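You operate a simulated robot arm through the tools that you are given. There is no shell and no other tool.

Carry out the task below with a simulated robot arm. There is one attempt and no reset: what you move stays moved.

Task
Wash and dry grimy plate 3 in the washer drawer on LONG.
Fine: shut the drawer, red switch ON and blue switch set before you press START; at CLEAN hold DRY till the blue lamp lights, then red switch OFF.

It is judged by the outcome, as a careful person would: the job done as asked, and still so three seconds after it is handed in. It fails if anything else is knocked over, pushed out of place, dropped, spilled or broken.

Robot
A 7-joint arm with a two-finger parallel gripper, fixed in place. Base frame: the origin is at the foot of the arm, x ahead of it, y to its left, z up. Units: mm, degrees, N and s.
With the tool pointing down near the work surface it reaches from about 220 to 680 mm from the base axis. Its first joint turns from -143.0 to 143.0 degrees. Payload 3 kg.
The TCP is the grasp point between the finger pads, 30 mm short of the fingertips. In the tool frame z runs along the fingers and y along their closing line. The gripper opens to 94 mm. The fingers are 28 mm wide and 10 mm thick; the gripper's body (50 by 96 mm) begins 55 mm behind the TCP.
Orientation is that of the tool frame in the base frame, as a unit quaternion [x, y, z, w]. With the fingers straight down and closing along the base's y, the tool's x points along the base's -x, its y along +y and its z along -z.

Tools
- The arm moves only by the tool move_arm. Its argument "plan" is a list of rows, each an object of numbers (a shift or turn left out is 0, a gripper value left out holds the last): "x", "y", "z": the shift along the tool's x, y, z in units of 150 mm (1.0 is 150 mm); "ax", "ay", "az": the turn, a rotation vector about the tool's x, y, z in units of 120 degrees (1.0 is 120 degrees); "hand": the closure in counts, from 0 (fully open) to 255 (shut). In form: [{"x": .., "y": .., "z": .., "ax": .., "ay": .., "az": .., "hand": ..}, ...]. A call has 1 to 20 rows; each row is the pose to reach, as a shift and turn from the pose commanded when the call began, along the tool's axes at that moment. A call with a number of a shift or a turn outside -1 to 1 is refused whole. Rows are played at 5 a second. More than 50 mm and 8.6 degrees between two rows, or a gripper value outside its range, and nothing of the call is played. A pose out of reach is approached as far as the arm can. The call stops where the force on the tool passes 90 N (or 10 N more than at its start, if that is more) or the arm is blocked; 0.2 s more then pass. The fingers move at their own pace (about 45 mm/s each) and stop on an object; they squeeze with about 22 N. The grip force told is the motor's: it shows also when the fingers shut on nothing. Time passes only in rows, and 0.2 s behind the last, so rows that repeat a pose let the fingers close. It gives the time, the measured TCP pose, the force on the tool (base axes), the opening and the grip force at its end, in the units of the frame above (readings bear some noise), with the torque about the TCP (base axes, N m) and any sound that the robot's microphone picked up, and new pictures: "show" is both (left out), scene, wrist or none.
- Cameras (640 x 400 px; columns grow to the right, rows downward): "scene" is fixed at [399.1, 648, 1697.1]; the picture's right is [-1.00, -0.07, 0.00], its down [-0.06, 0.82, -0.57] and it looks along [0.04, -0.57, -0.82] (base axes); focal length 305 px, centre (320, 200). "wrist" rides on the gripper at [76, 14, -102] in the tool frame; the picture's right is [-0.18, 0.98, 0.00], its down [-0.75, -0.14, -0.64] and it looks along [-0.63, -0.12, 0.77] (tool axes); focal length 243 px, centre (320, 200). There is no depth. A picture from a camera that has moved, and an enlarged one, comes with that camera's place and axes in the base frame and with its lens.
- slide_trunk(by): slides the trunk up (or, below 0, down) by that many mm; the arm rides with it, the base frame stays. It gives what a move gives, with no picture.
- inspect(camera, box): a new picture of the part [left, top, right, bottom] of that camera's present view, enlarged. The clock stands still meanwhile.
- hand_in(): hands the job in; it is judged then, once.

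Nothing tells you positions but the pictures and the camera data. Unless the task says otherwise, let go and move clear before handing in.

The tools are called as name(argument=value, ...) on one line, values as JSON. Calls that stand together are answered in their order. move_arm: Moves the arm, as the interface text tells. Its arguments: {"type":"object","properties":{"plan":{"type":"array"},"show":{"type":"string","enum":["both","scene","wrist","none"]}},"required":["plan"]} The other tools are called the same way: slide_trunk (by) slides the trunk up or down; inspect (camera, box) takes an enlarged picture of a part of a camera's view; hand_in () hands the job in.

At the start:

```text
clock: 0.0
eef_pos: [590.8, 104.1, 1311.0]
orientation: [0.0, 1.0, -0.001, -0.001]
wrist_force: [-0.4, 0.0, 0.0]
torque: [0.0, 0.02, -0.01]
grip_width: 94.2
gripper_force: 0.1
trunk travel left (down, up): [-325.0, 65.0]
```

scene: 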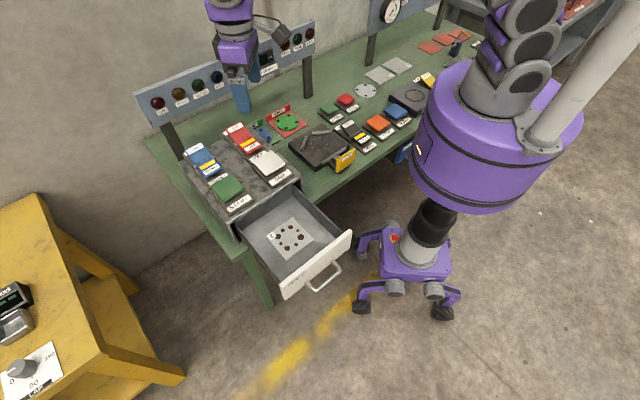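
wrist: 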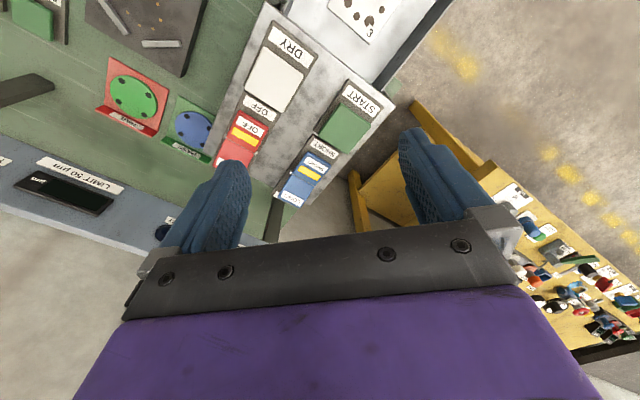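

I see a bench with a washer unit (red, blue, green START, white DRY switches) whose open drawer already holds a grimy plate. I'll look closer before moving.

inspect(camera="scene", box=[140, 80, 360, 300])

inspect(camera="scene", box=[280, 0, 500, 180])

inspect(camera="wrist", box=[200, 0, 440, 220])

```text
1.82 times, centred on (250, 190) of scene
camera zoom: at [399.1, 648.0, 1697.1], right [-1.0, -0.07, 0.0], down [-0.06, 0.82, -0.57], along [0.04, -0.57, -0.82], focal length 555 px, centre (447, 218)
```

zoom: 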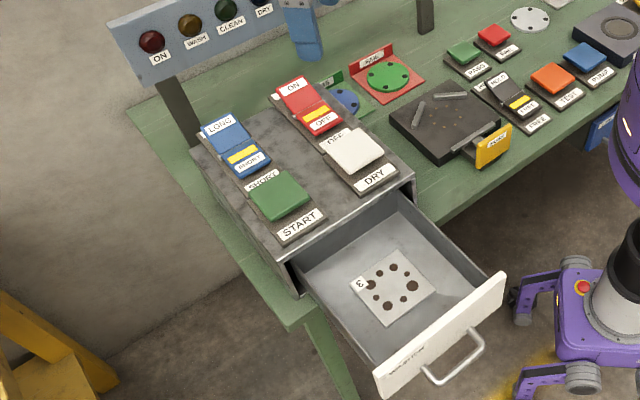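

```text
2.22 times, centred on (390, 90) of scene
camera zoom: at [399.1, 648.0, 1697.1], right [-1.0, -0.07, 0.0], down [-0.06, 0.82, -0.57], along [0.04, -0.57, -0.82], focal length 679 px, centre (164, 444)
```

zoom: 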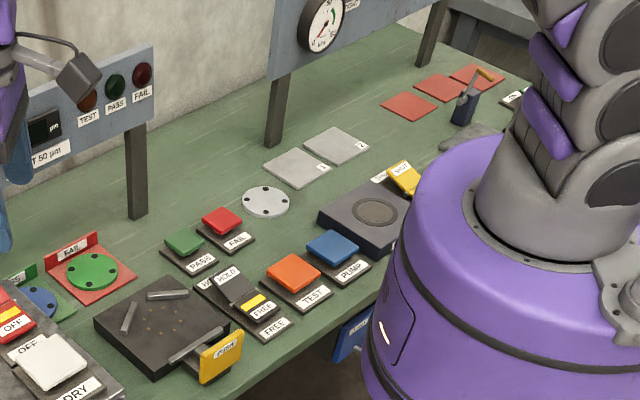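

```text
1.82 times, centred on (320, 110) of wrist
camera zoom: at [514.1, 117.8, 1413.0], right [0.18, 0.98, 0.0], down [0.75, -0.14, 0.64], along [0.63, -0.12, -0.77], focal length 441 px, centre (320, 364)
```

zoom: 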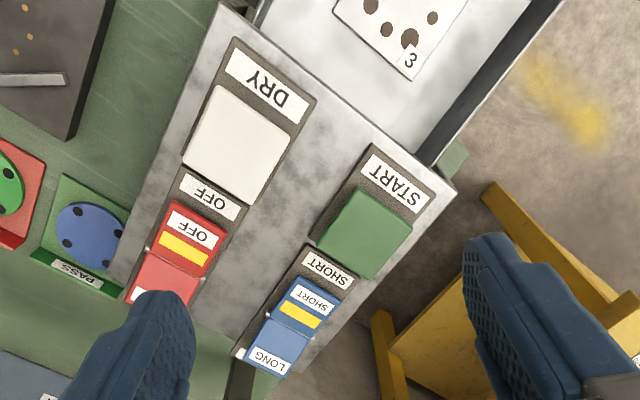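

The plate in the drawer is labelled 3, so it only needs the drawer shut. I'll zoom in more on the switches, the drawer front and the plate to read their states.

inspect(camera="wrist", box=[200, 80, 360, 220])

inspect(camera="scene", box=[175, 110, 275, 180])

inspect(camera="scene", box=[235, 180, 365, 300])

inspect(camera="scene", box=[350, 40, 440, 110])

inspect(camera="scene", box=[0, 260, 100, 400])

```text
2.86 times, centred on (280, 150) of wrist
camera zoom: at [514.1, 117.8, 1413.0], right [0.18, 0.98, 0.0], down [0.75, -0.14, 0.64], along [0.63, -0.12, -0.77], focal length 693 px, centre (434, 343)
```

zoom: 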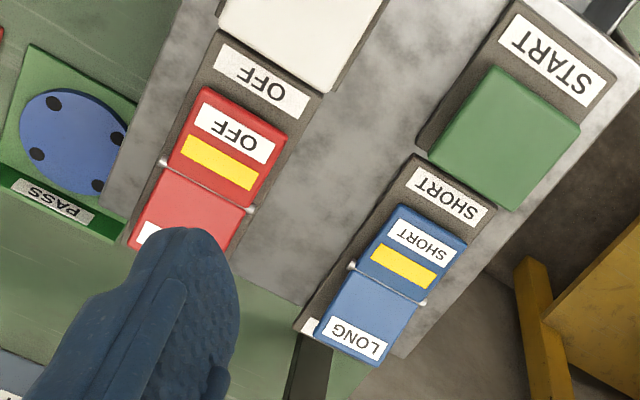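

```text
5.71 times, centred on (225, 145) of scene
camera zoom: at [399.1, 648.0, 1697.1], right [-1.0, -0.07, 0.0], down [-0.06, 0.82, -0.57], along [0.04, -0.57, -0.82], focal length 1745 px, centre (863, 514)
```

zoom: 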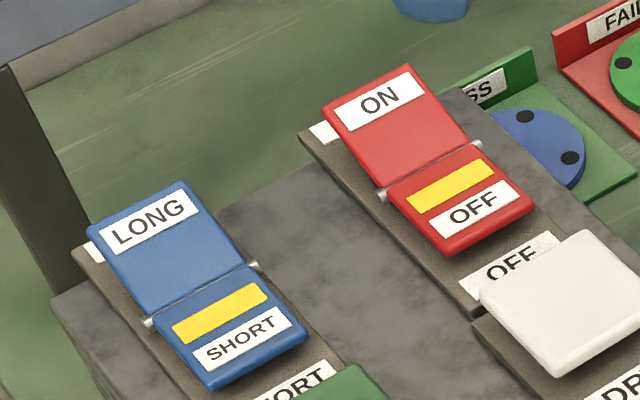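

```text
3.33 times, centred on (300, 240) of scene
camera zoom: at [399.1, 648.0, 1697.1], right [-1.0, -0.07, 0.0], down [-0.06, 0.82, -0.57], along [0.04, -0.57, -0.82], focal length 1018 px, centre (387, 67)
```

zoom: 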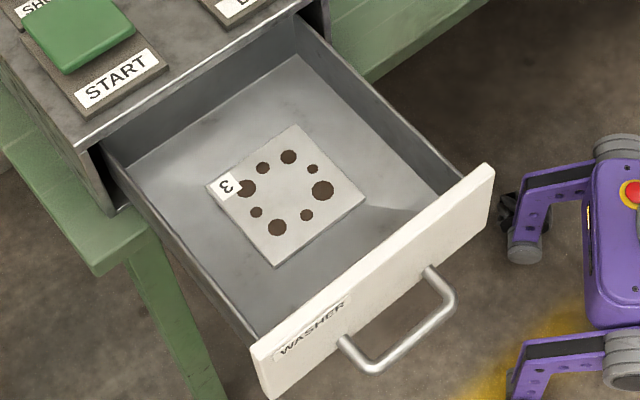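

```text
5.71 times, centred on (395, 75) of scene
camera zoom: at [399.1, 648.0, 1697.1], right [-1.0, -0.07, 0.0], down [-0.06, 0.82, -0.57], along [0.04, -0.57, -0.82], focal length 1745 px, centre (-109, 914)
```

zoom: 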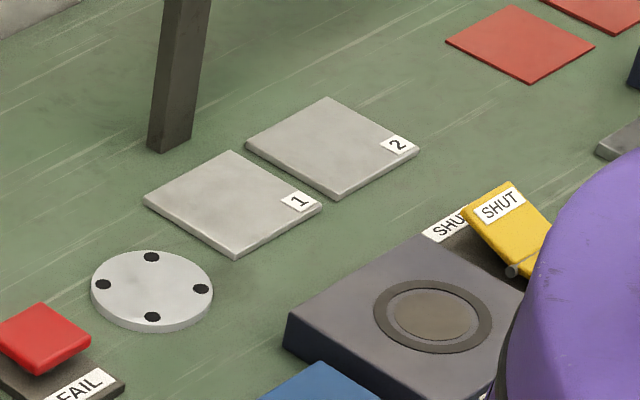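

```text
2.86 times, centred on (50, 330) of scene
camera zoom: at [399.1, 648.0, 1697.1], right [-1.0, -0.07, 0.0], down [-0.06, 0.82, -0.57], along [0.04, -0.57, -0.82], focal length 872 px, centre (1091, -171)
```

zoom: 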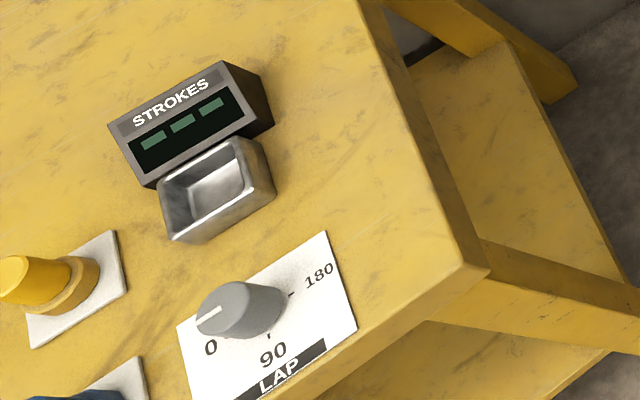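

The OFF and SHORT halves are tilted down at about z 974, and the ON and LONG halves stand up at about z 1000, so both must be flipped. The washer is yawed about 45°, with its drawer pulled out towards (-0.7, +0.7). I'll turn the tool that way and move over towards the drawer front for a better look.

move_arm(plan=[{"x": 0.11, "y": 0.14, "az": 0.055, "hand": 255}, {"x": 0.22, "y": 0.28, "az": 0.11, "hand": 255}, {"x": 0.33, "y": 0.42, "az": 0.164, "hand": 255}, {"x": 0.44, "y": 0.56, "az": 0.219, "hand": 255}, {"x": 0.55, "y": 0.7, "az": 0.274, "hand": 255}, {"x": 0.66, "y": 0.84, "az": 0.328, "hand": 255}, {"x": 0.77, "y": 0.98, "az": 0.383, "hand": 255}])

```text
clock: 1.6
eef_pos: [471.8, 251.6, 1310.4]
orientation: [0.392, 0.92, 0.0, 0.001]
wrist_force: [0.3, -0.4, -0.6]
torque: [-0.01, 0.02, -0.01]
grip_width: 0.0
gripper_force: 21.7
trunk travel left (down, up): [-325.0, 65.0]
camera wrist: at [428.4, 315.2, 1412.7], right [0.84, 0.55, 0.0], down [0.42, -0.64, 0.64], along [0.35, -0.54, -0.77], focal length 243 px, centre (320, 200)
```

scene: 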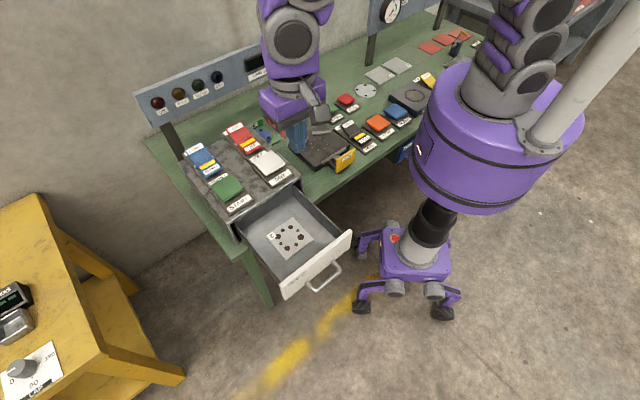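
wrist: 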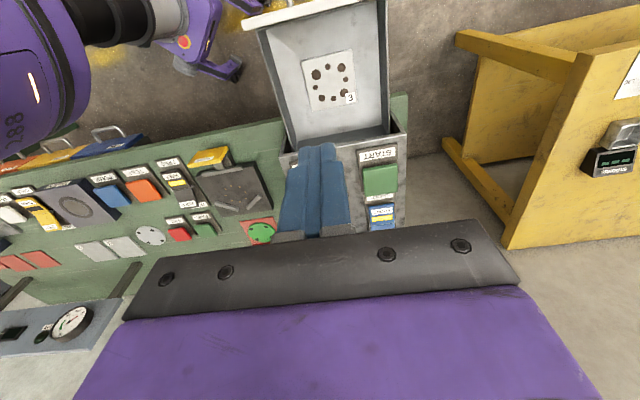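

The tool is now aligned with the drawer. Next I'll back off outward past the drawer front and go lower to see the front panel and handle.

move_arm(plan=[{"x": 0.25, "y": 0.02, "z": 0.12}, {"x": 0.5, "y": 0.04, "z": 0.24}, {"x": 0.75, "y": 0.07, "z": 0.36}, {"x": 1.0, "y": 0.1, "z": 0.5}], show="none")

move_arm(plan=[{"x": 0.2, "z": 0.1}, {"x": 0.4, "z": 0.2}, {"x": 0.5, "z": 0.3}])

```text
clock: 2.6
eef_pos: [379.0, 369.6, 1234.2]
orientation: [0.391, 0.92, 0.0, 0.0]
wrist_force: [0.1, -0.3, -0.3]
torque: [0.01, 0.02, 0.03]
grip_width: 0.0
gripper_force: 22.8
trunk travel left (down, up): [-325.0, 65.0]
```

```text
clock: 3.4
eef_pos: [329.5, 425.3, 1186.7]
orientation: [0.391, 0.92, -0.001, 0.0]
wrist_force: [0.3, -0.5, 0.0]
torque: [0.02, 0.0, 0.02]
grip_width: 0.1
gripper_force: 22.0
trunk travel left (down, up): [-325.0, 65.0]
camera wrist: at [285.5, 490.0, 1289.8], right [0.84, 0.55, 0.0], down [0.42, -0.64, 0.64], along [0.35, -0.54, -0.77], focal length 243 px, centre (320, 200)
```

scene: 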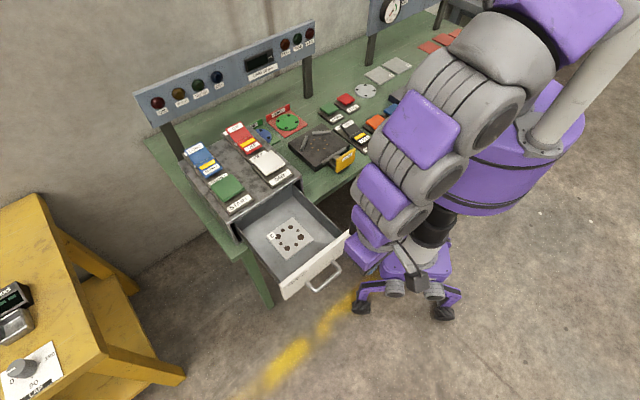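
wrist: 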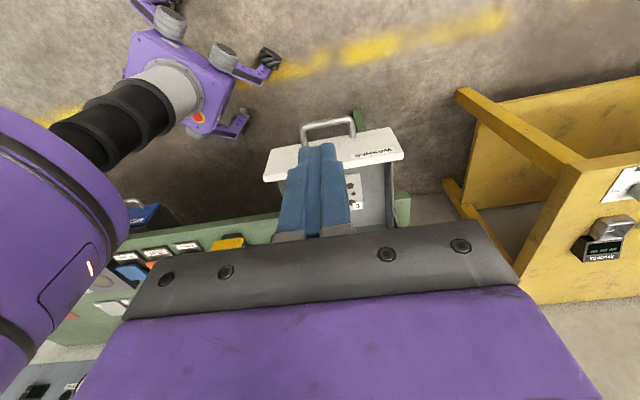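

inspect(camera="wrist", box=[240, 100, 430, 240])

inspect(camera="scene", box=[230, 180, 370, 300])

```text
2.86 times, centred on (335, 170) of wrist
camera zoom: at [285.5, 490.0, 1289.8], right [0.84, 0.55, 0.0], down [0.42, -0.64, 0.64], along [0.35, -0.54, -0.77], focal length 693 px, centre (277, 286)
```

zoom: 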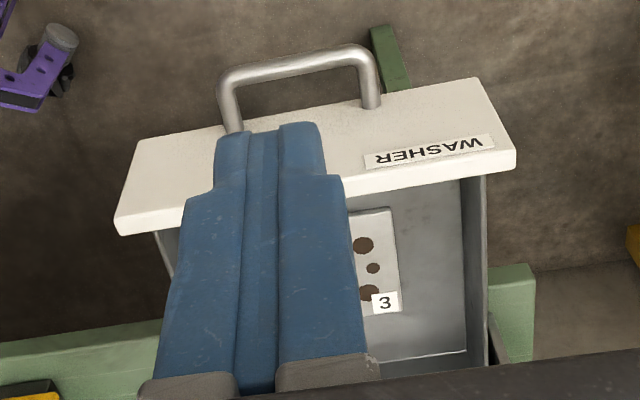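

```text
3.33 times, centred on (300, 240) of scene
camera zoom: at [399.1, 648.0, 1697.1], right [-1.0, -0.07, 0.0], down [-0.06, 0.82, -0.57], along [0.04, -0.57, -0.82], focal length 1018 px, centre (387, 67)
```

zoom: 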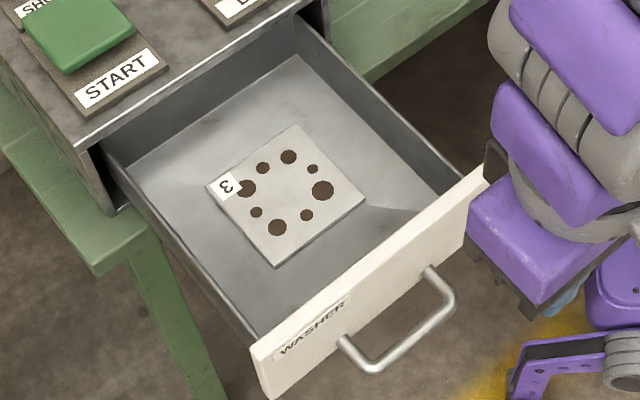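

inspect(camera="wrist", box=[340, 120, 420, 170])

inspect(camera="scene", box=[270, 250, 350, 300])

inspect(camera="wrist", box=[255, 110, 335, 185])

```text
8.00 times, centred on (380, 145) of wrist
camera zoom: at [285.5, 490.0, 1289.8], right [0.84, 0.55, 0.0], down [0.42, -0.64, 0.64], along [0.35, -0.54, -0.77], focal length 1941 px, centre (-160, 640)
```

zoom: 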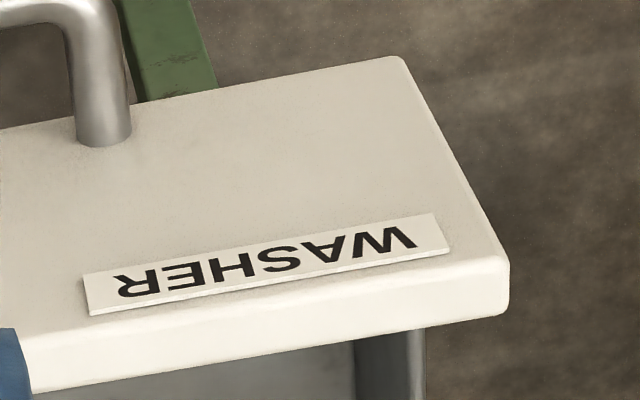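

```text
8.00 times, centred on (310, 275) of scene
camera zoom: at [399.1, 648.0, 1697.1], right [-1.0, -0.07, 0.0], down [-0.06, 0.82, -0.57], along [0.04, -0.57, -0.82], focal length 2443 px, centre (400, -400)
```

zoom: 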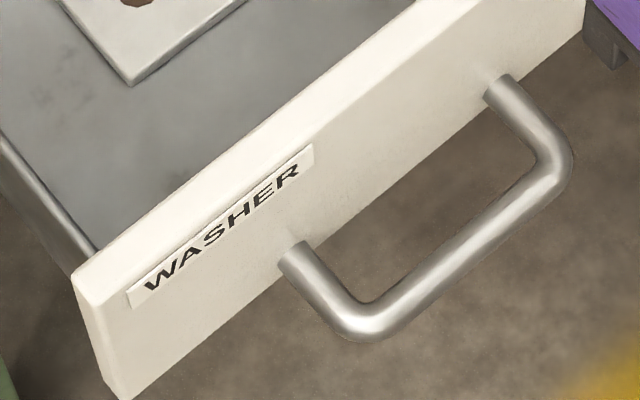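

```text
5.33 times, centred on (295, 148) of wrist
camera zoom: at [285.5, 490.0, 1289.8], right [0.84, 0.55, 0.0], down [0.42, -0.64, 0.64], along [0.35, -0.54, -0.77], focal length 1294 px, centre (453, 480)
```

zoom: 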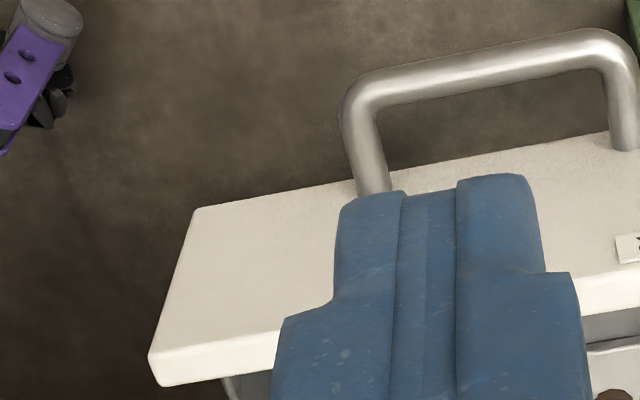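

The drawer front's centre is near (425, 312). Its top edge is at about z 928, and the handle is low, near z 840. I'll go down outside it with the closed fingers tilted about 20° inward, ready to push the panel above the handle.

move_arm(plan=[{"z": 0.25}, {"z": 0.5}, {"z": 0.75}, {"z": 1.0}], show="none")

move_arm(plan=[{"z": 0.2, "ay": -0.042}, {"x": -0.1, "z": 0.4, "y": -0.02, "ay": -0.084}, {"x": -0.3, "z": 0.6, "y": -0.04, "ay": -0.125}, {"x": -0.48, "z": 0.8, "y": -0.067, "ay": -0.167}])

```text
clock: 4.4
eef_pos: [330.8, 424.4, 1038.5]
orientation: [0.39, 0.921, 0.0, 0.001]
wrist_force: [-0.1, 0.2, -0.2]
torque: [-0.01, 0.0, 0.01]
grip_width: 0.0
gripper_force: 21.8
trunk travel left (down, up): [-325.0, 65.0]
```

```text
clock: 5.4
eef_pos: [368.5, 365.7, 918.6]
orientation: [0.385, 0.906, -0.068, 0.161]
wrist_force: [-0.1, 0.3, 0.0]
torque: [0.03, 0.04, -0.02]
grip_width: 0.1
gripper_force: 22.1
trunk travel left (down, up): [-325.0, 65.0]
camera wrist: at [304.8, 451.7, 987.6], right [0.83, 0.56, 0.06], down [0.24, -0.45, 0.86], along [0.51, -0.7, -0.5], focal length 243 px, centre (320, 200)
```

scene: 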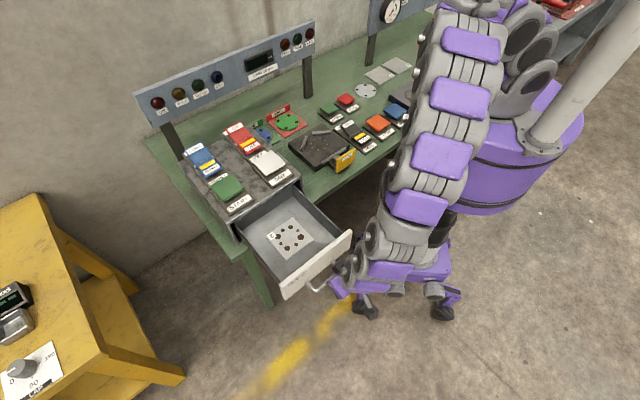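
wrist: 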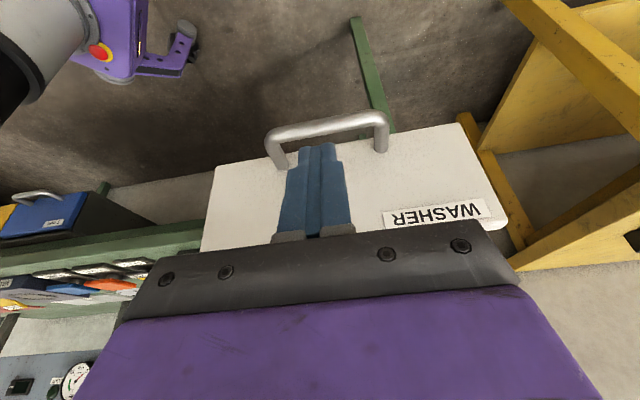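

The fingertips are in front of the panel, between the handle legs and above the bar. I'll push the drawer in along its axis in steps.

move_arm(plan=[{"x": -0.125, "z": 0.0456}, {"x": -0.25, "z": 0.091}, {"x": -0.376, "z": 0.137}, {"x": -0.5, "z": 0.182}, {"x": -0.627, "z": 0.228}, {"x": -0.752, "z": 0.274}, {"x": -0.877, "z": 0.319}])

```text
clock: 7.0
eef_pos: [468.1, 263.0, 920.5]
orientation: [0.385, 0.906, -0.068, 0.161]
wrist_force: [0.4, 0.7, 0.9]
torque: [0.04, 0.01, 0.01]
grip_width: 0.0
gripper_force: 22.3
trunk travel left (down, up): [-325.0, 65.0]
camera wrist: at [404.4, 349.1, 990.7], right [0.83, 0.56, 0.06], down [0.24, -0.45, 0.86], along [0.51, -0.7, -0.5], focal length 243 px, centre (320, 200)
```

scene: 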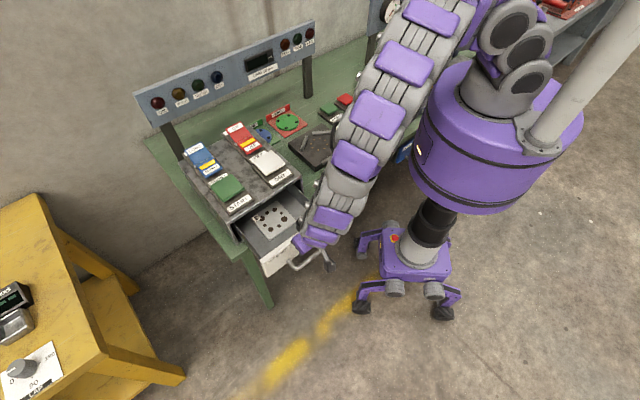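
wrist: 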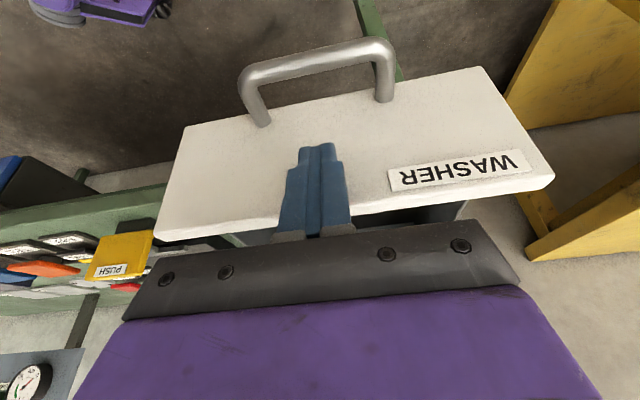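

move_arm(plan=[{"x": -0.11, "z": 0.04}, {"x": -0.22, "z": 0.08}, {"x": -0.33, "z": 0.12}, {"x": -0.44, "z": 0.16}])

```text
clock: 8.0
eef_pos: [521.4, 212.2, 922.4]
orientation: [0.385, 0.907, -0.068, 0.159]
wrist_force: [-0.1, -0.8, -0.6]
torque: [0.04, 0.03, 0.04]
grip_width: 0.0
gripper_force: 22.1
trunk travel left (down, up): [-325.0, 65.0]
camera wrist: at [456.2, 298.3, 993.1], right [0.83, 0.56, 0.06], down [0.24, -0.45, 0.86], along [0.51, -0.7, -0.5], focal length 243 px, centre (320, 200)
```

scene: 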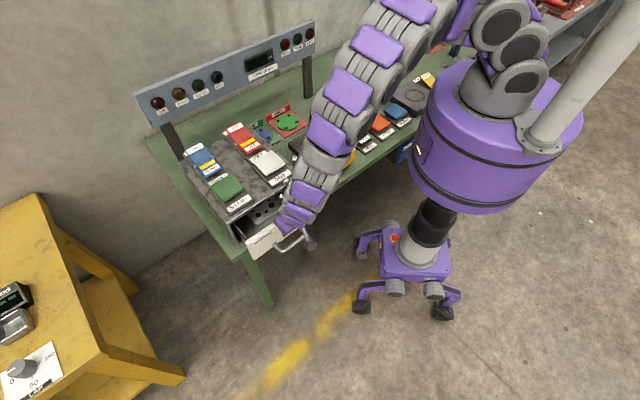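
wrist: 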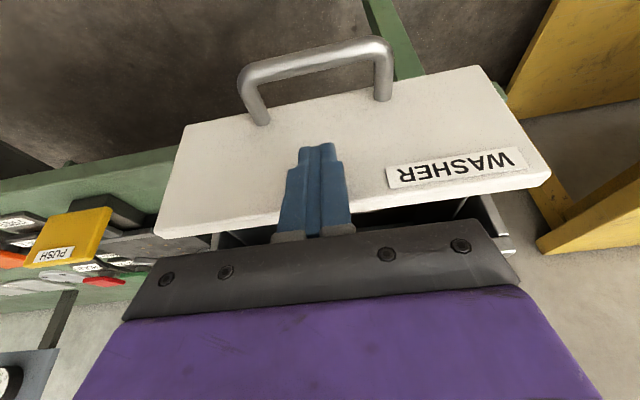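

move_arm(plan=[{"x": -0.063, "z": 0.023}, {"x": -0.125, "z": 0.0456}, {"x": -0.188, "z": 0.068}, {"x": -0.25, "z": 0.091}, {"x": -0.282, "z": 0.103}, {"x": -0.313, "z": 0.114}, {"x": -0.344, "z": 0.125}, {"x": -0.376, "z": 0.137}, {"x": -0.407, "z": 0.148}, {"x": -0.438, "z": 0.159}])

```text
clock: 10.2
eef_pos: [565.0, 161.3, 921.5]
orientation: [0.385, 0.906, -0.068, 0.161]
wrist_force: [-0.4, 0.0, 0.4]
torque: [0.0, -0.01, 0.01]
grip_width: 0.0
gripper_force: 22.1
trunk travel left (down, up): [-325.0, 65.0]
camera wrist: at [500.7, 247.6, 991.8], right [0.83, 0.56, 0.06], down [0.24, -0.45, 0.86], along [0.51, -0.7, -0.5], focal length 243 px, centre (320, 200)
```

scene: 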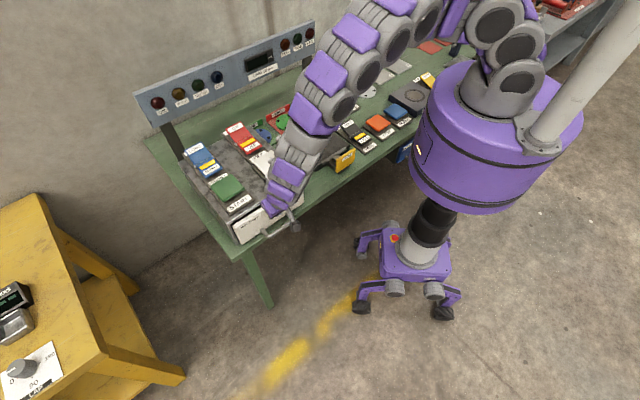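
wrist: 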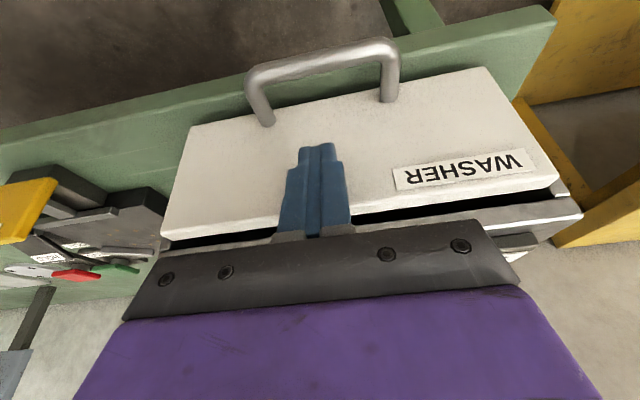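

move_arm(plan=[{"x": -0.031, "z": 0.0114}, {"x": -0.063, "z": 0.023}, {"x": -0.094, "z": 0.034}, {"x": -0.125, "z": 0.0456}, {"x": -0.157, "z": 0.057}, {"x": -0.188, "z": 0.068}, {"x": -0.219, "z": 0.08}, {"x": -0.25, "z": 0.091}])

inspect(camera="scene", box=[200, 160, 320, 260])

```text
clock: 11.3
eef_pos: [569.3, 157.1, 919.4]
orientation: [0.378, 0.91, -0.06, 0.158]
wrist_force: [-52.2, 73.5, 22.3]
torque: [0.79, 1.46, 0.38]
grip_width: 0.4
gripper_force: 21.9
trunk travel left (down, up): [-325.0, 65.0]
stopped in row 5: the force on the tool passed its limit at 95 N (the readings are from after the stop); the commanded pose is now the measured one
camera wrist: at [503.1, 240.8, 991.8], right [0.82, 0.57, 0.07], down [0.25, -0.46, 0.85], along [0.52, -0.68, -0.52], focal length 243 px, centre (320, 200)
```

scene: 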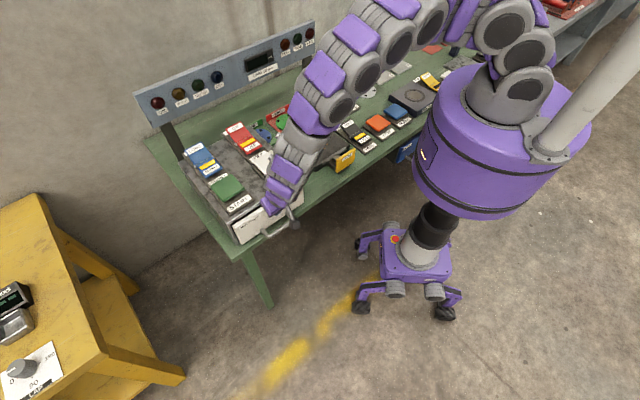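
wrist: 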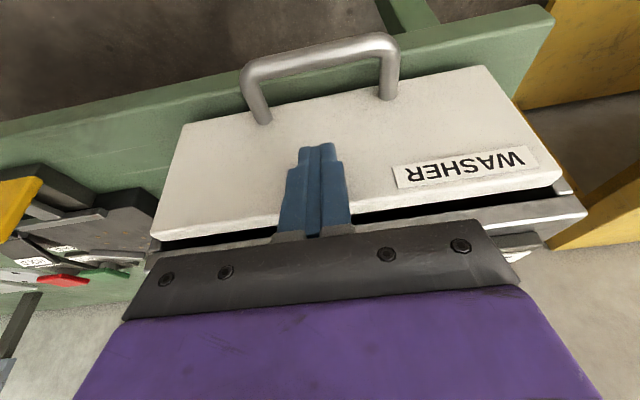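

```text
4.00 times, centred on (260, 210) of scene
camera zoom: at [399.1, 648.0, 1697.1], right [-1.0, -0.07, 0.0], down [-0.06, 0.82, -0.57], along [0.04, -0.57, -0.82], focal length 1222 px, centre (560, 160)
```

zoom: 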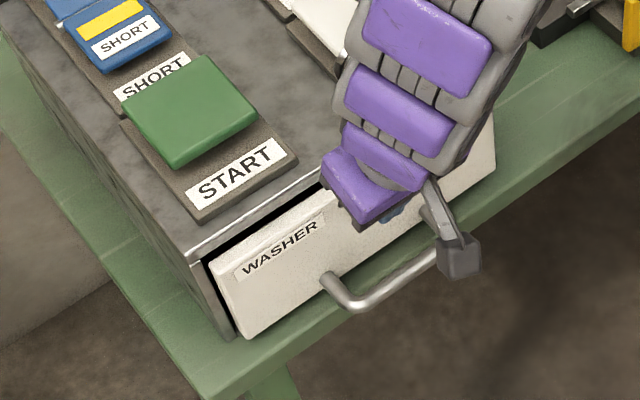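

Contact force passed 95 N with the panel level with the box front, so the drawer looks shut. I'll back off and check.

move_arm(plan=[{"x": 0.08, "z": -0.03}, {"x": 0.2, "z": -0.1}, {"x": 0.4, "z": -0.3}, {"x": 0.6, "z": -0.55}, {"x": 0.7, "z": -0.8}, {"x": 0.75, "z": -1.0}])

inspect(camera="scene", box=[200, 130, 340, 260])

inspect(camera="wrist", box=[220, 60, 460, 230])

```text
clock: 12.7
eef_pos: [466.0, 242.6, 1025.3]
orientation: [0.385, 0.908, -0.062, 0.153]
wrist_force: [-0.7, 0.3, 0.1]
torque: [-0.09, 0.01, 0.0]
grip_width: 0.0
gripper_force: 21.7
trunk travel left (down, up): [-325.0, 65.0]
camera wrist: at [402.1, 326.8, 1097.8], right [0.83, 0.56, 0.07], down [0.24, -0.46, 0.85], along [0.51, -0.69, -0.52], focal length 243 px, centre (320, 200)
```

scene: 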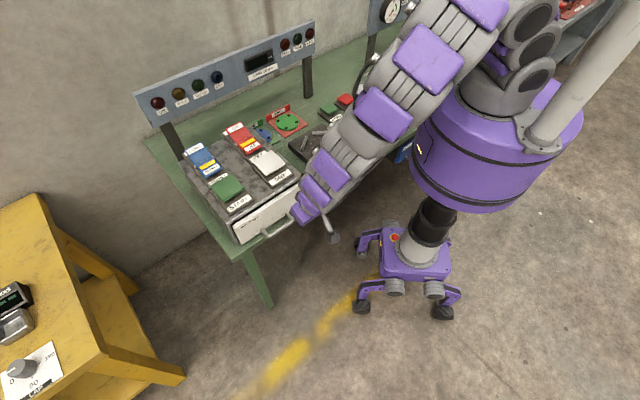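
wrist: 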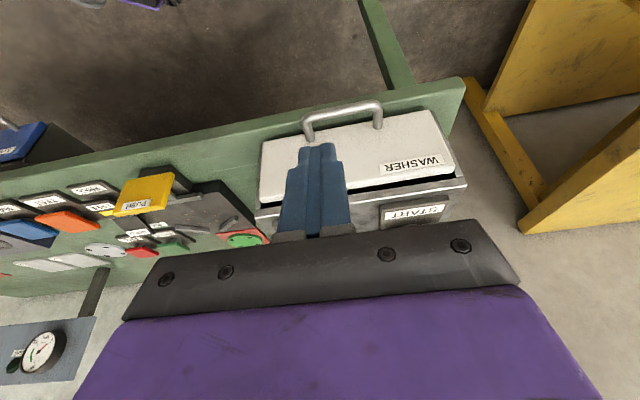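

```text
3.08 times, centred on (270, 195) of scene
camera zoom: at [399.1, 648.0, 1697.1], right [-1.0, -0.07, 0.0], down [-0.06, 0.82, -0.57], along [0.04, -0.57, -0.82], focal length 940 px, centre (474, 215)
```

zoom: 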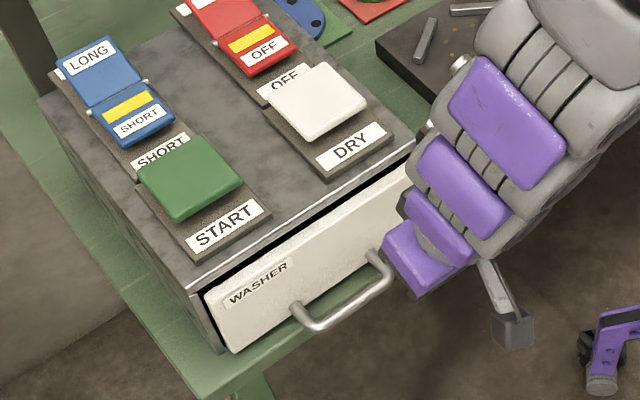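

```text
2.35 times, centred on (340, 145) of wrist
camera zoom: at [402.1, 326.8, 1097.8], right [0.83, 0.56, 0.07], down [0.24, -0.46, 0.85], along [0.51, -0.69, -0.52], focal length 571 px, centre (273, 329)
```

zoom: 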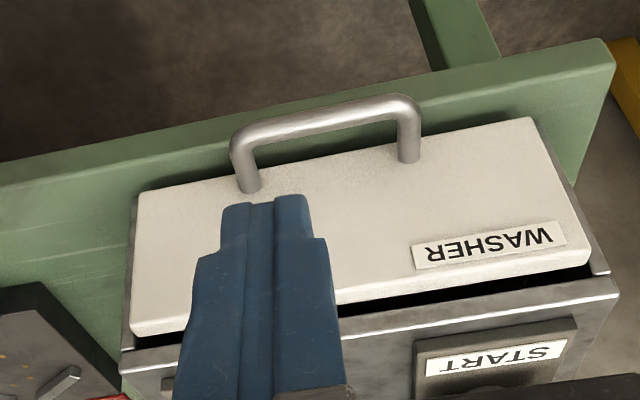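

The panel is level with the box front and would not move further at 95 N, so the drawer is shut. Next is the red switch: I'll raise the tool and turn it to point outward (+x) with a 30° tilt.

move_arm(plan=[{"x": -0.139, "y": -0.011, "z": -0.073, "ax": -0.0224, "ay": -0.0123, "az": -0.0499}, {"x": -0.279, "y": -0.022, "z": -0.146, "ax": -0.0449, "ay": -0.0246, "az": -0.0997}, {"x": -0.418, "y": -0.033, "z": -0.219, "ax": -0.0673, "ay": -0.0369, "az": -0.1496}, {"x": -0.557, "y": -0.045, "z": -0.291, "ax": -0.0897, "ay": -0.0491, "az": -0.1994}, {"x": -0.696, "y": -0.056, "z": -0.364, "ax": -0.1121, "ay": -0.0614, "az": -0.2493}, {"x": -0.836, "y": -0.067, "z": -0.437, "ax": -0.1346, "ay": -0.0737, "az": -0.2991}, {"x": -0.975, "y": -0.078, "z": -0.51, "ax": -0.157, "ay": -0.086, "az": -0.349}])

```text
clock: 14.3
eef_pos: [536.3, 160.7, 1143.7]
orientation: [-0.001, 0.966, -0.003, 0.26]
wrist_force: [0.6, 0.8, 0.0]
torque: [-0.01, 0.03, -0.01]
grip_width: 0.0
gripper_force: 22.0
trunk travel left (down, up): [-325.0, 65.0]
camera wrist: at [417.7, 173.6, 1194.9], right [0.16, 0.98, 0.09], down [0.33, -0.14, 0.93], along [0.93, -0.12, -0.34], focal length 243 px, centre (320, 200)
```

scene: 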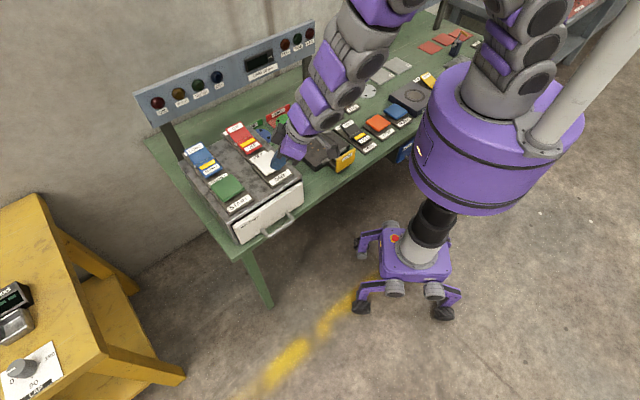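
wrist: 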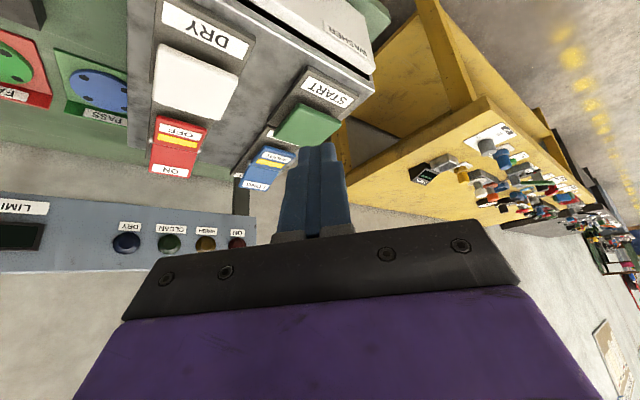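

inspect(camera="wrist", box=[120, 60, 360, 210])

inspect(camera="scene", box=[140, 80, 320, 250])

```text
2.67 times, centred on (240, 135) of wrist
camera zoom: at [417.7, 173.6, 1194.9], right [0.16, 0.98, 0.09], down [0.33, -0.14, 0.93], along [0.93, -0.12, -0.34], focal length 647 px, centre (533, 373)
```

zoom: 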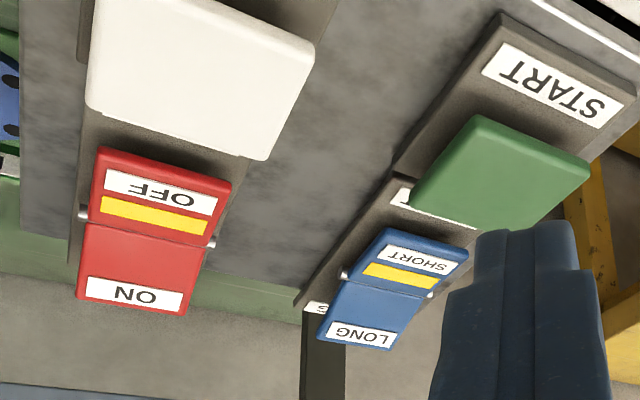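

```text
2.35 times, centred on (230, 165) of scene
camera zoom: at [399.1, 648.0, 1697.1], right [-1.0, -0.07, 0.0], down [-0.06, 0.82, -0.57], along [0.04, -0.57, -0.82], focal length 719 px, centre (532, 282)
```

zoom: 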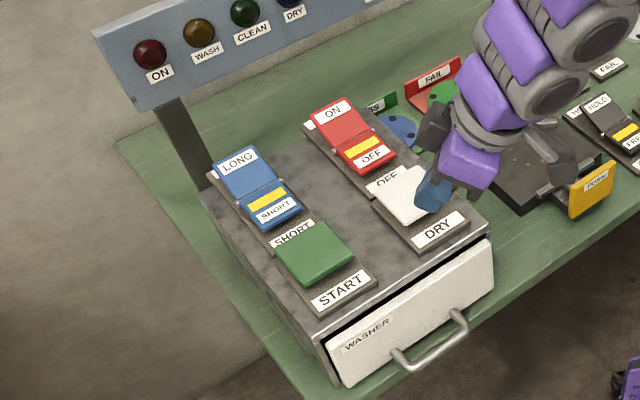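

The triangulated positions are: red ON half's far edge near (746, -121, 998), pivot (704, -79), OFF half down. I'll hover over the ON half.

move_arm(plan=[{"x": -0.128, "y": -0.233, "z": 0.112}, {"x": -0.255, "y": -0.467, "z": 0.225}, {"x": -0.383, "y": -0.7, "z": 0.337}, {"x": -0.51, "y": -0.933, "z": 0.449}], show="none")

move_arm(plan=[{"x": -0.082, "y": -0.215, "z": 0.171}, {"x": -0.165, "y": -0.43, "z": 0.342}, {"x": -0.247, "y": -0.645, "z": 0.512}, {"x": -0.329, "y": -0.86, "z": 0.683}])

```text
clock: 15.3
eef_pos: [639.2, 18.3, 1123.1]
orientation: [-0.001, 0.965, 0.001, 0.261]
wrist_force: [0.2, -1.3, 0.0]
torque: [0.04, 0.0, 0.04]
grip_width: 0.0
gripper_force: 21.7
trunk travel left (down, up): [-325.0, 65.0]
```

```text
clock: 16.3
eef_pos: [734.3, -105.4, 1060.4]
orientation: [-0.002, 0.966, 0.0, 0.26]
wrist_force: [-0.8, -0.3, 0.3]
torque: [-0.05, 0.0, 0.02]
grip_width: 0.0
gripper_force: 22.0
trunk travel left (down, up): [-325.0, 65.0]
camera wrist: at [615.6, -92.6, 1110.5], right [0.16, 0.98, 0.09], down [0.33, -0.14, 0.93], along [0.93, -0.12, -0.35], focal length 243 px, centre (320, 200)
```

scene: 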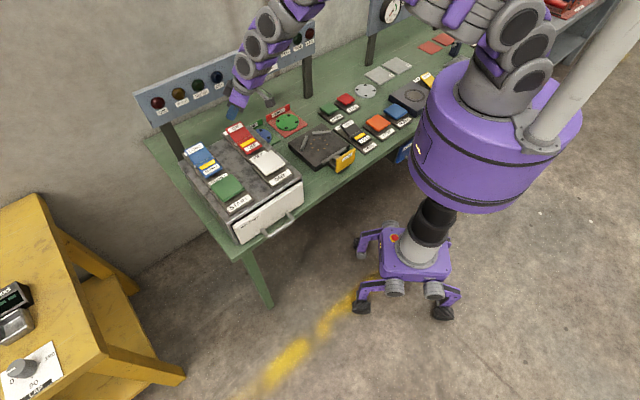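
wrist: 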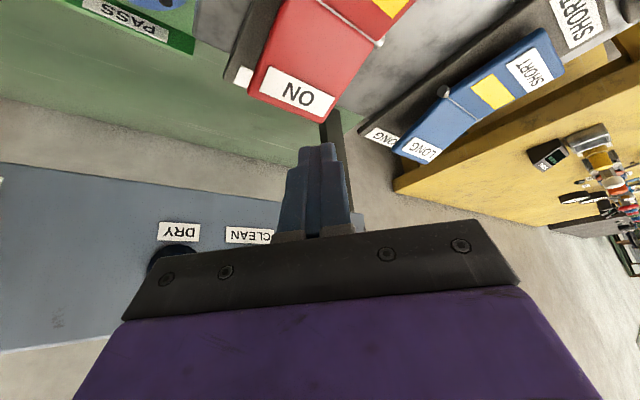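

Reach is fine. The fingertips are above the ON half, so I'll press straight down slowly.

move_arm(plan=[{"x": 0.05, "z": 0.07}, {"x": 0.1, "z": 0.14}, {"x": 0.14, "z": 0.2}, {"x": 0.165, "z": 0.235}, {"x": 0.185, "z": 0.262}, {"x": 0.2, "z": 0.284}, {"x": 0.212, "z": 0.301}])

```text
clock: 17.9
eef_pos: [728.0, -105.1, 1006.8]
orientation: [-0.001, 0.966, -0.003, 0.26]
wrist_force: [-0.4, -0.3, 0.3]
torque: [-0.02, -0.01, 0.02]
grip_width: 0.0
gripper_force: 21.8
trunk travel left (down, up): [-325.0, 65.0]
camera wrist: at [610.3, -91.9, 1056.8], right [0.16, 0.98, 0.09], down [0.33, -0.14, 0.93], along [0.93, -0.12, -0.34], focal length 243 px, centre (320, 200)
```

scene: 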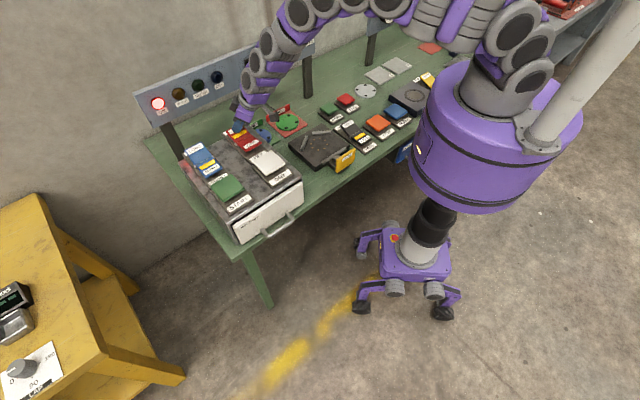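
wrist: 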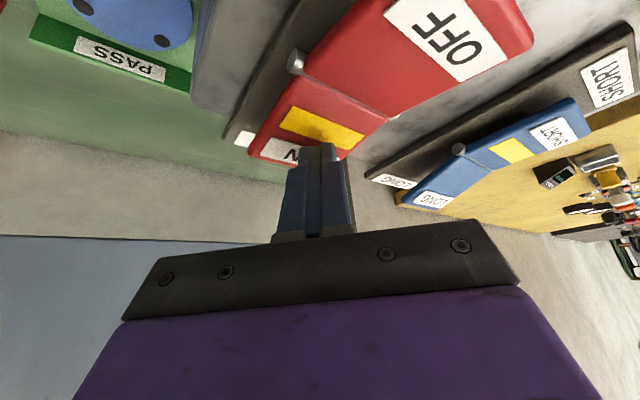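

The red rocker flipped and the ON lamp is lit. I'll lift and go to the blue LONG half near (837, -11), tilting to 45° for more reach.

move_arm(plan=[{"x": -0.1, "z": -0.173}, {"x": -0.2, "z": -0.346}, {"x": -0.3, "z": -0.52}], show="none")

move_arm(plan=[{"x": -0.11, "y": 0.157, "z": 0.135, "ay": -0.031}, {"x": -0.221, "y": 0.313, "z": 0.27, "ay": -0.062}, {"x": -0.332, "y": 0.47, "z": 0.405, "ay": -0.094}, {"x": -0.443, "y": 0.627, "z": 0.54, "ay": -0.125}])

```text
clock: 18.7
eef_pos: [723.9, -104.2, 1098.4]
orientation: [-0.001, 0.965, -0.001, 0.261]
wrist_force: [-0.6, -0.7, 0.3]
torque: [0.02, 0.0, 0.03]
grip_width: 0.0
gripper_force: 21.5
trunk travel left (down, up): [-325.0, 65.0]
```

```text
clock: 19.7
eef_pos: [828.5, -12.5, 1060.4]
orientation: [-0.001, 0.923, -0.004, 0.386]
wrist_force: [-0.7, 0.0, 0.0]
torque: [-0.01, 0.01, 0.02]
grip_width: 0.0
gripper_force: 21.9
trunk travel left (down, up): [-325.0, 65.0]
camera wrist: at [701.6, 1.7, 1078.4], right [0.13, 0.98, 0.12], down [0.07, -0.13, 0.99], along [0.99, -0.12, -0.09], focal length 243 px, centre (320, 200)
```

scene: 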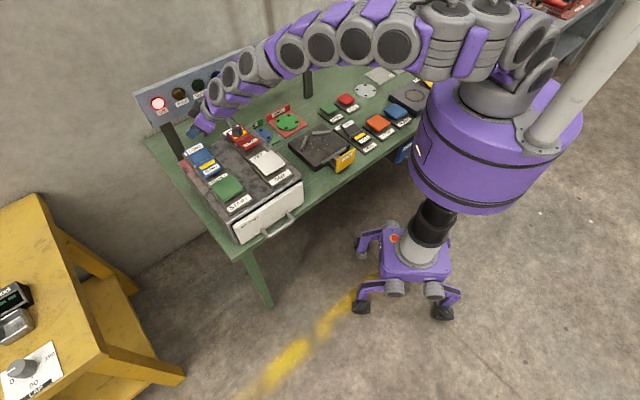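
wrist: 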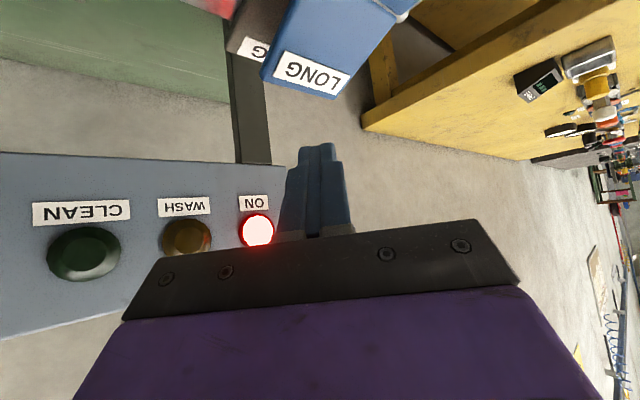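

The fingertips are over the LONG half. I'll shift slightly inward and press down.

move_arm(plan=[{"x": 0.07, "y": 0.02, "z": 0.05}, {"x": 0.13, "y": 0.047, "z": 0.1}, {"x": 0.19, "y": 0.047, "z": 0.15}, {"x": 0.22, "y": 0.047, "z": 0.176}, {"x": 0.245, "y": 0.047, "z": 0.196}, {"x": 0.265, "y": 0.047, "z": 0.212}, {"x": 0.283, "y": 0.047, "z": 0.226}])

inspect(camera="scene", box=[140, 80, 320, 250])

```text
clock: 21.3
eef_pos: [820.4, -2.8, 1004.8]
orientation: [-0.001, 0.923, -0.002, 0.385]
wrist_force: [-0.6, -0.2, 0.5]
torque: [0.01, 0.01, 0.03]
grip_width: 0.0
gripper_force: 21.9
trunk travel left (down, up): [-325.0, 65.0]
camera wrist: at [693.0, 10.0, 1023.6], right [0.13, 0.98, 0.13], down [0.08, -0.14, 0.99], along [0.99, -0.12, -0.09], focal length 243 px, centre (320, 200)
```

scene: 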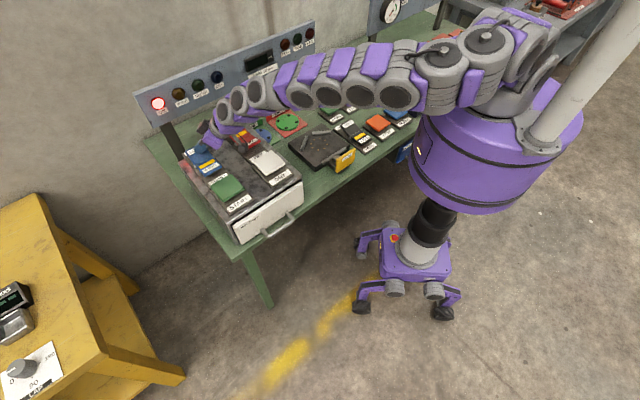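
wrist: 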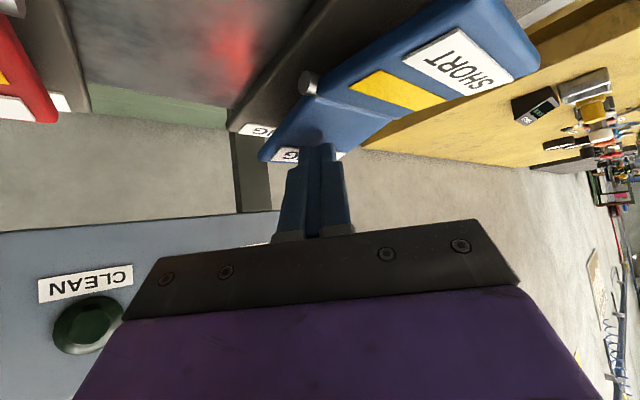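

```text
2.35 times, centred on (230, 165) of scene
camera zoom: at [399.1, 648.0, 1697.1], right [-1.0, -0.07, 0.0], down [-0.06, 0.82, -0.57], along [0.04, -0.57, -0.82], focal length 719 px, centre (532, 282)
```

zoom: 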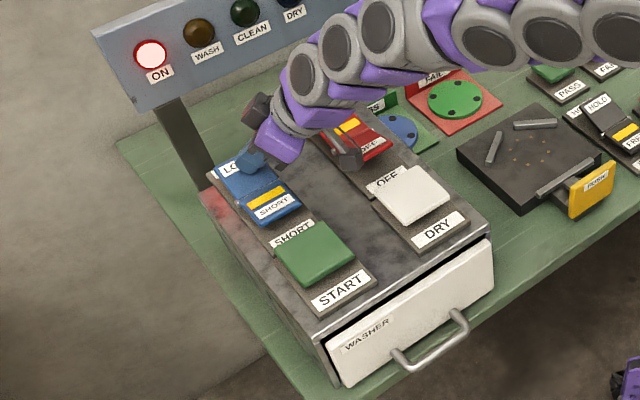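

The blue switch is not flipped yet. I'll press a little further in small steps.

move_arm(plan=[{"x": 0.01, "z": 0.01}, {"x": 0.02, "z": 0.02}, {"x": 0.03, "z": 0.03}, {"x": 0.04, "z": 0.04}])

inspect(camera="scene", box=[140, 80, 320, 250])

inspect(camera="wrist", box=[220, 20, 420, 200])

```text
clock: 22.3
eef_pos: [818.4, -4.9, 999.5]
orientation: [0.0, 0.923, -0.002, 0.385]
wrist_force: [-1.5, -2.7, 6.9]
torque: [-0.04, -0.07, -0.08]
grip_width: 0.0
gripper_force: 21.6
trunk travel left (down, up): [-325.0, 65.0]
camera wrist: at [692.2, 8.7, 1017.2], right [0.13, 0.98, 0.13], down [0.07, -0.14, 0.99], along [0.99, -0.12, -0.09], focal length 243 px, centre (320, 200)
```

scene: 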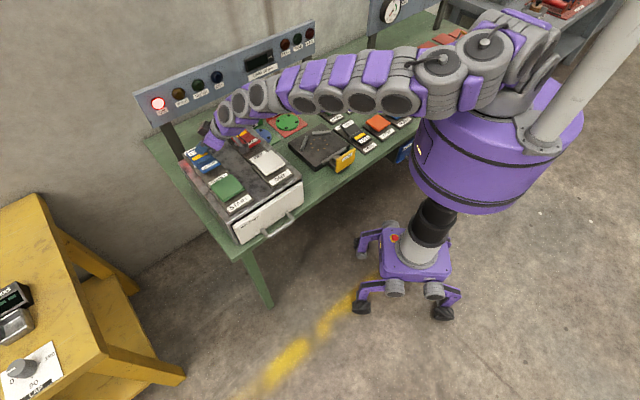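
wrist: 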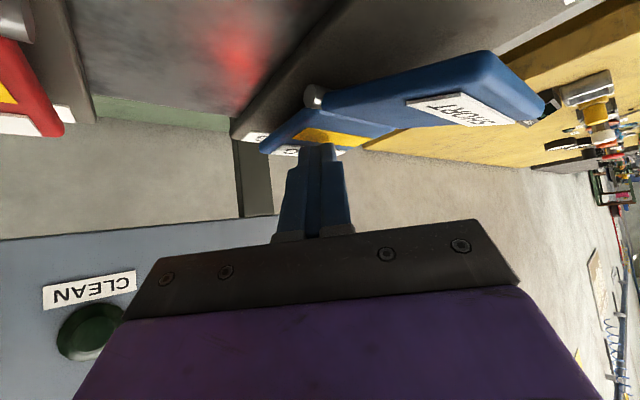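

```text
2.35 times, centred on (230, 165) of scene
camera zoom: at [399.1, 648.0, 1697.1], right [-1.0, -0.07, 0.0], down [-0.06, 0.82, -0.57], along [0.04, -0.57, -0.82], focal length 719 px, centre (532, 282)
```

zoom: 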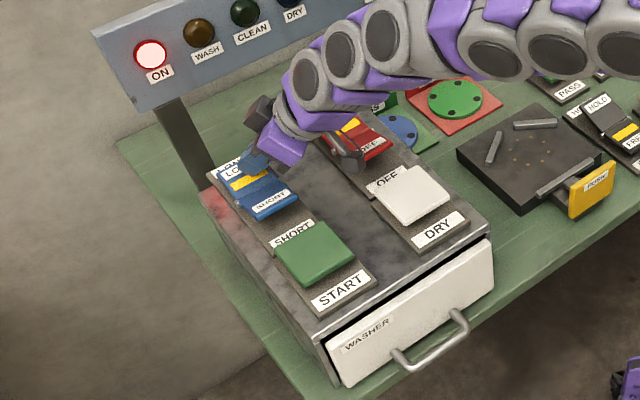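

```text
2.22 times, centred on (320, 110) of wrist
camera zoom: at [692.2, 8.7, 1017.2], right [0.13, 0.98, 0.13], down [0.07, -0.14, 0.99], along [0.99, -0.12, -0.09], focal length 539 px, centre (320, 400)
```

zoom: 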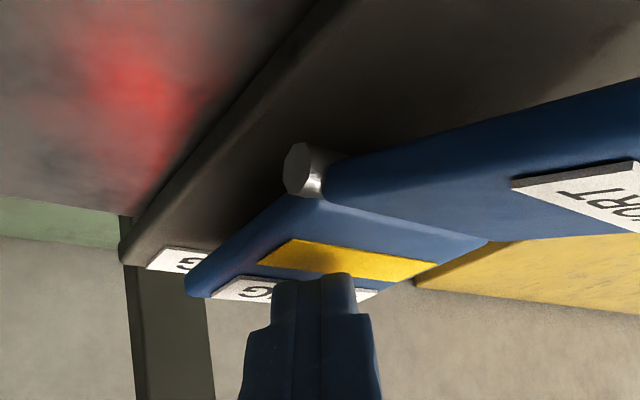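

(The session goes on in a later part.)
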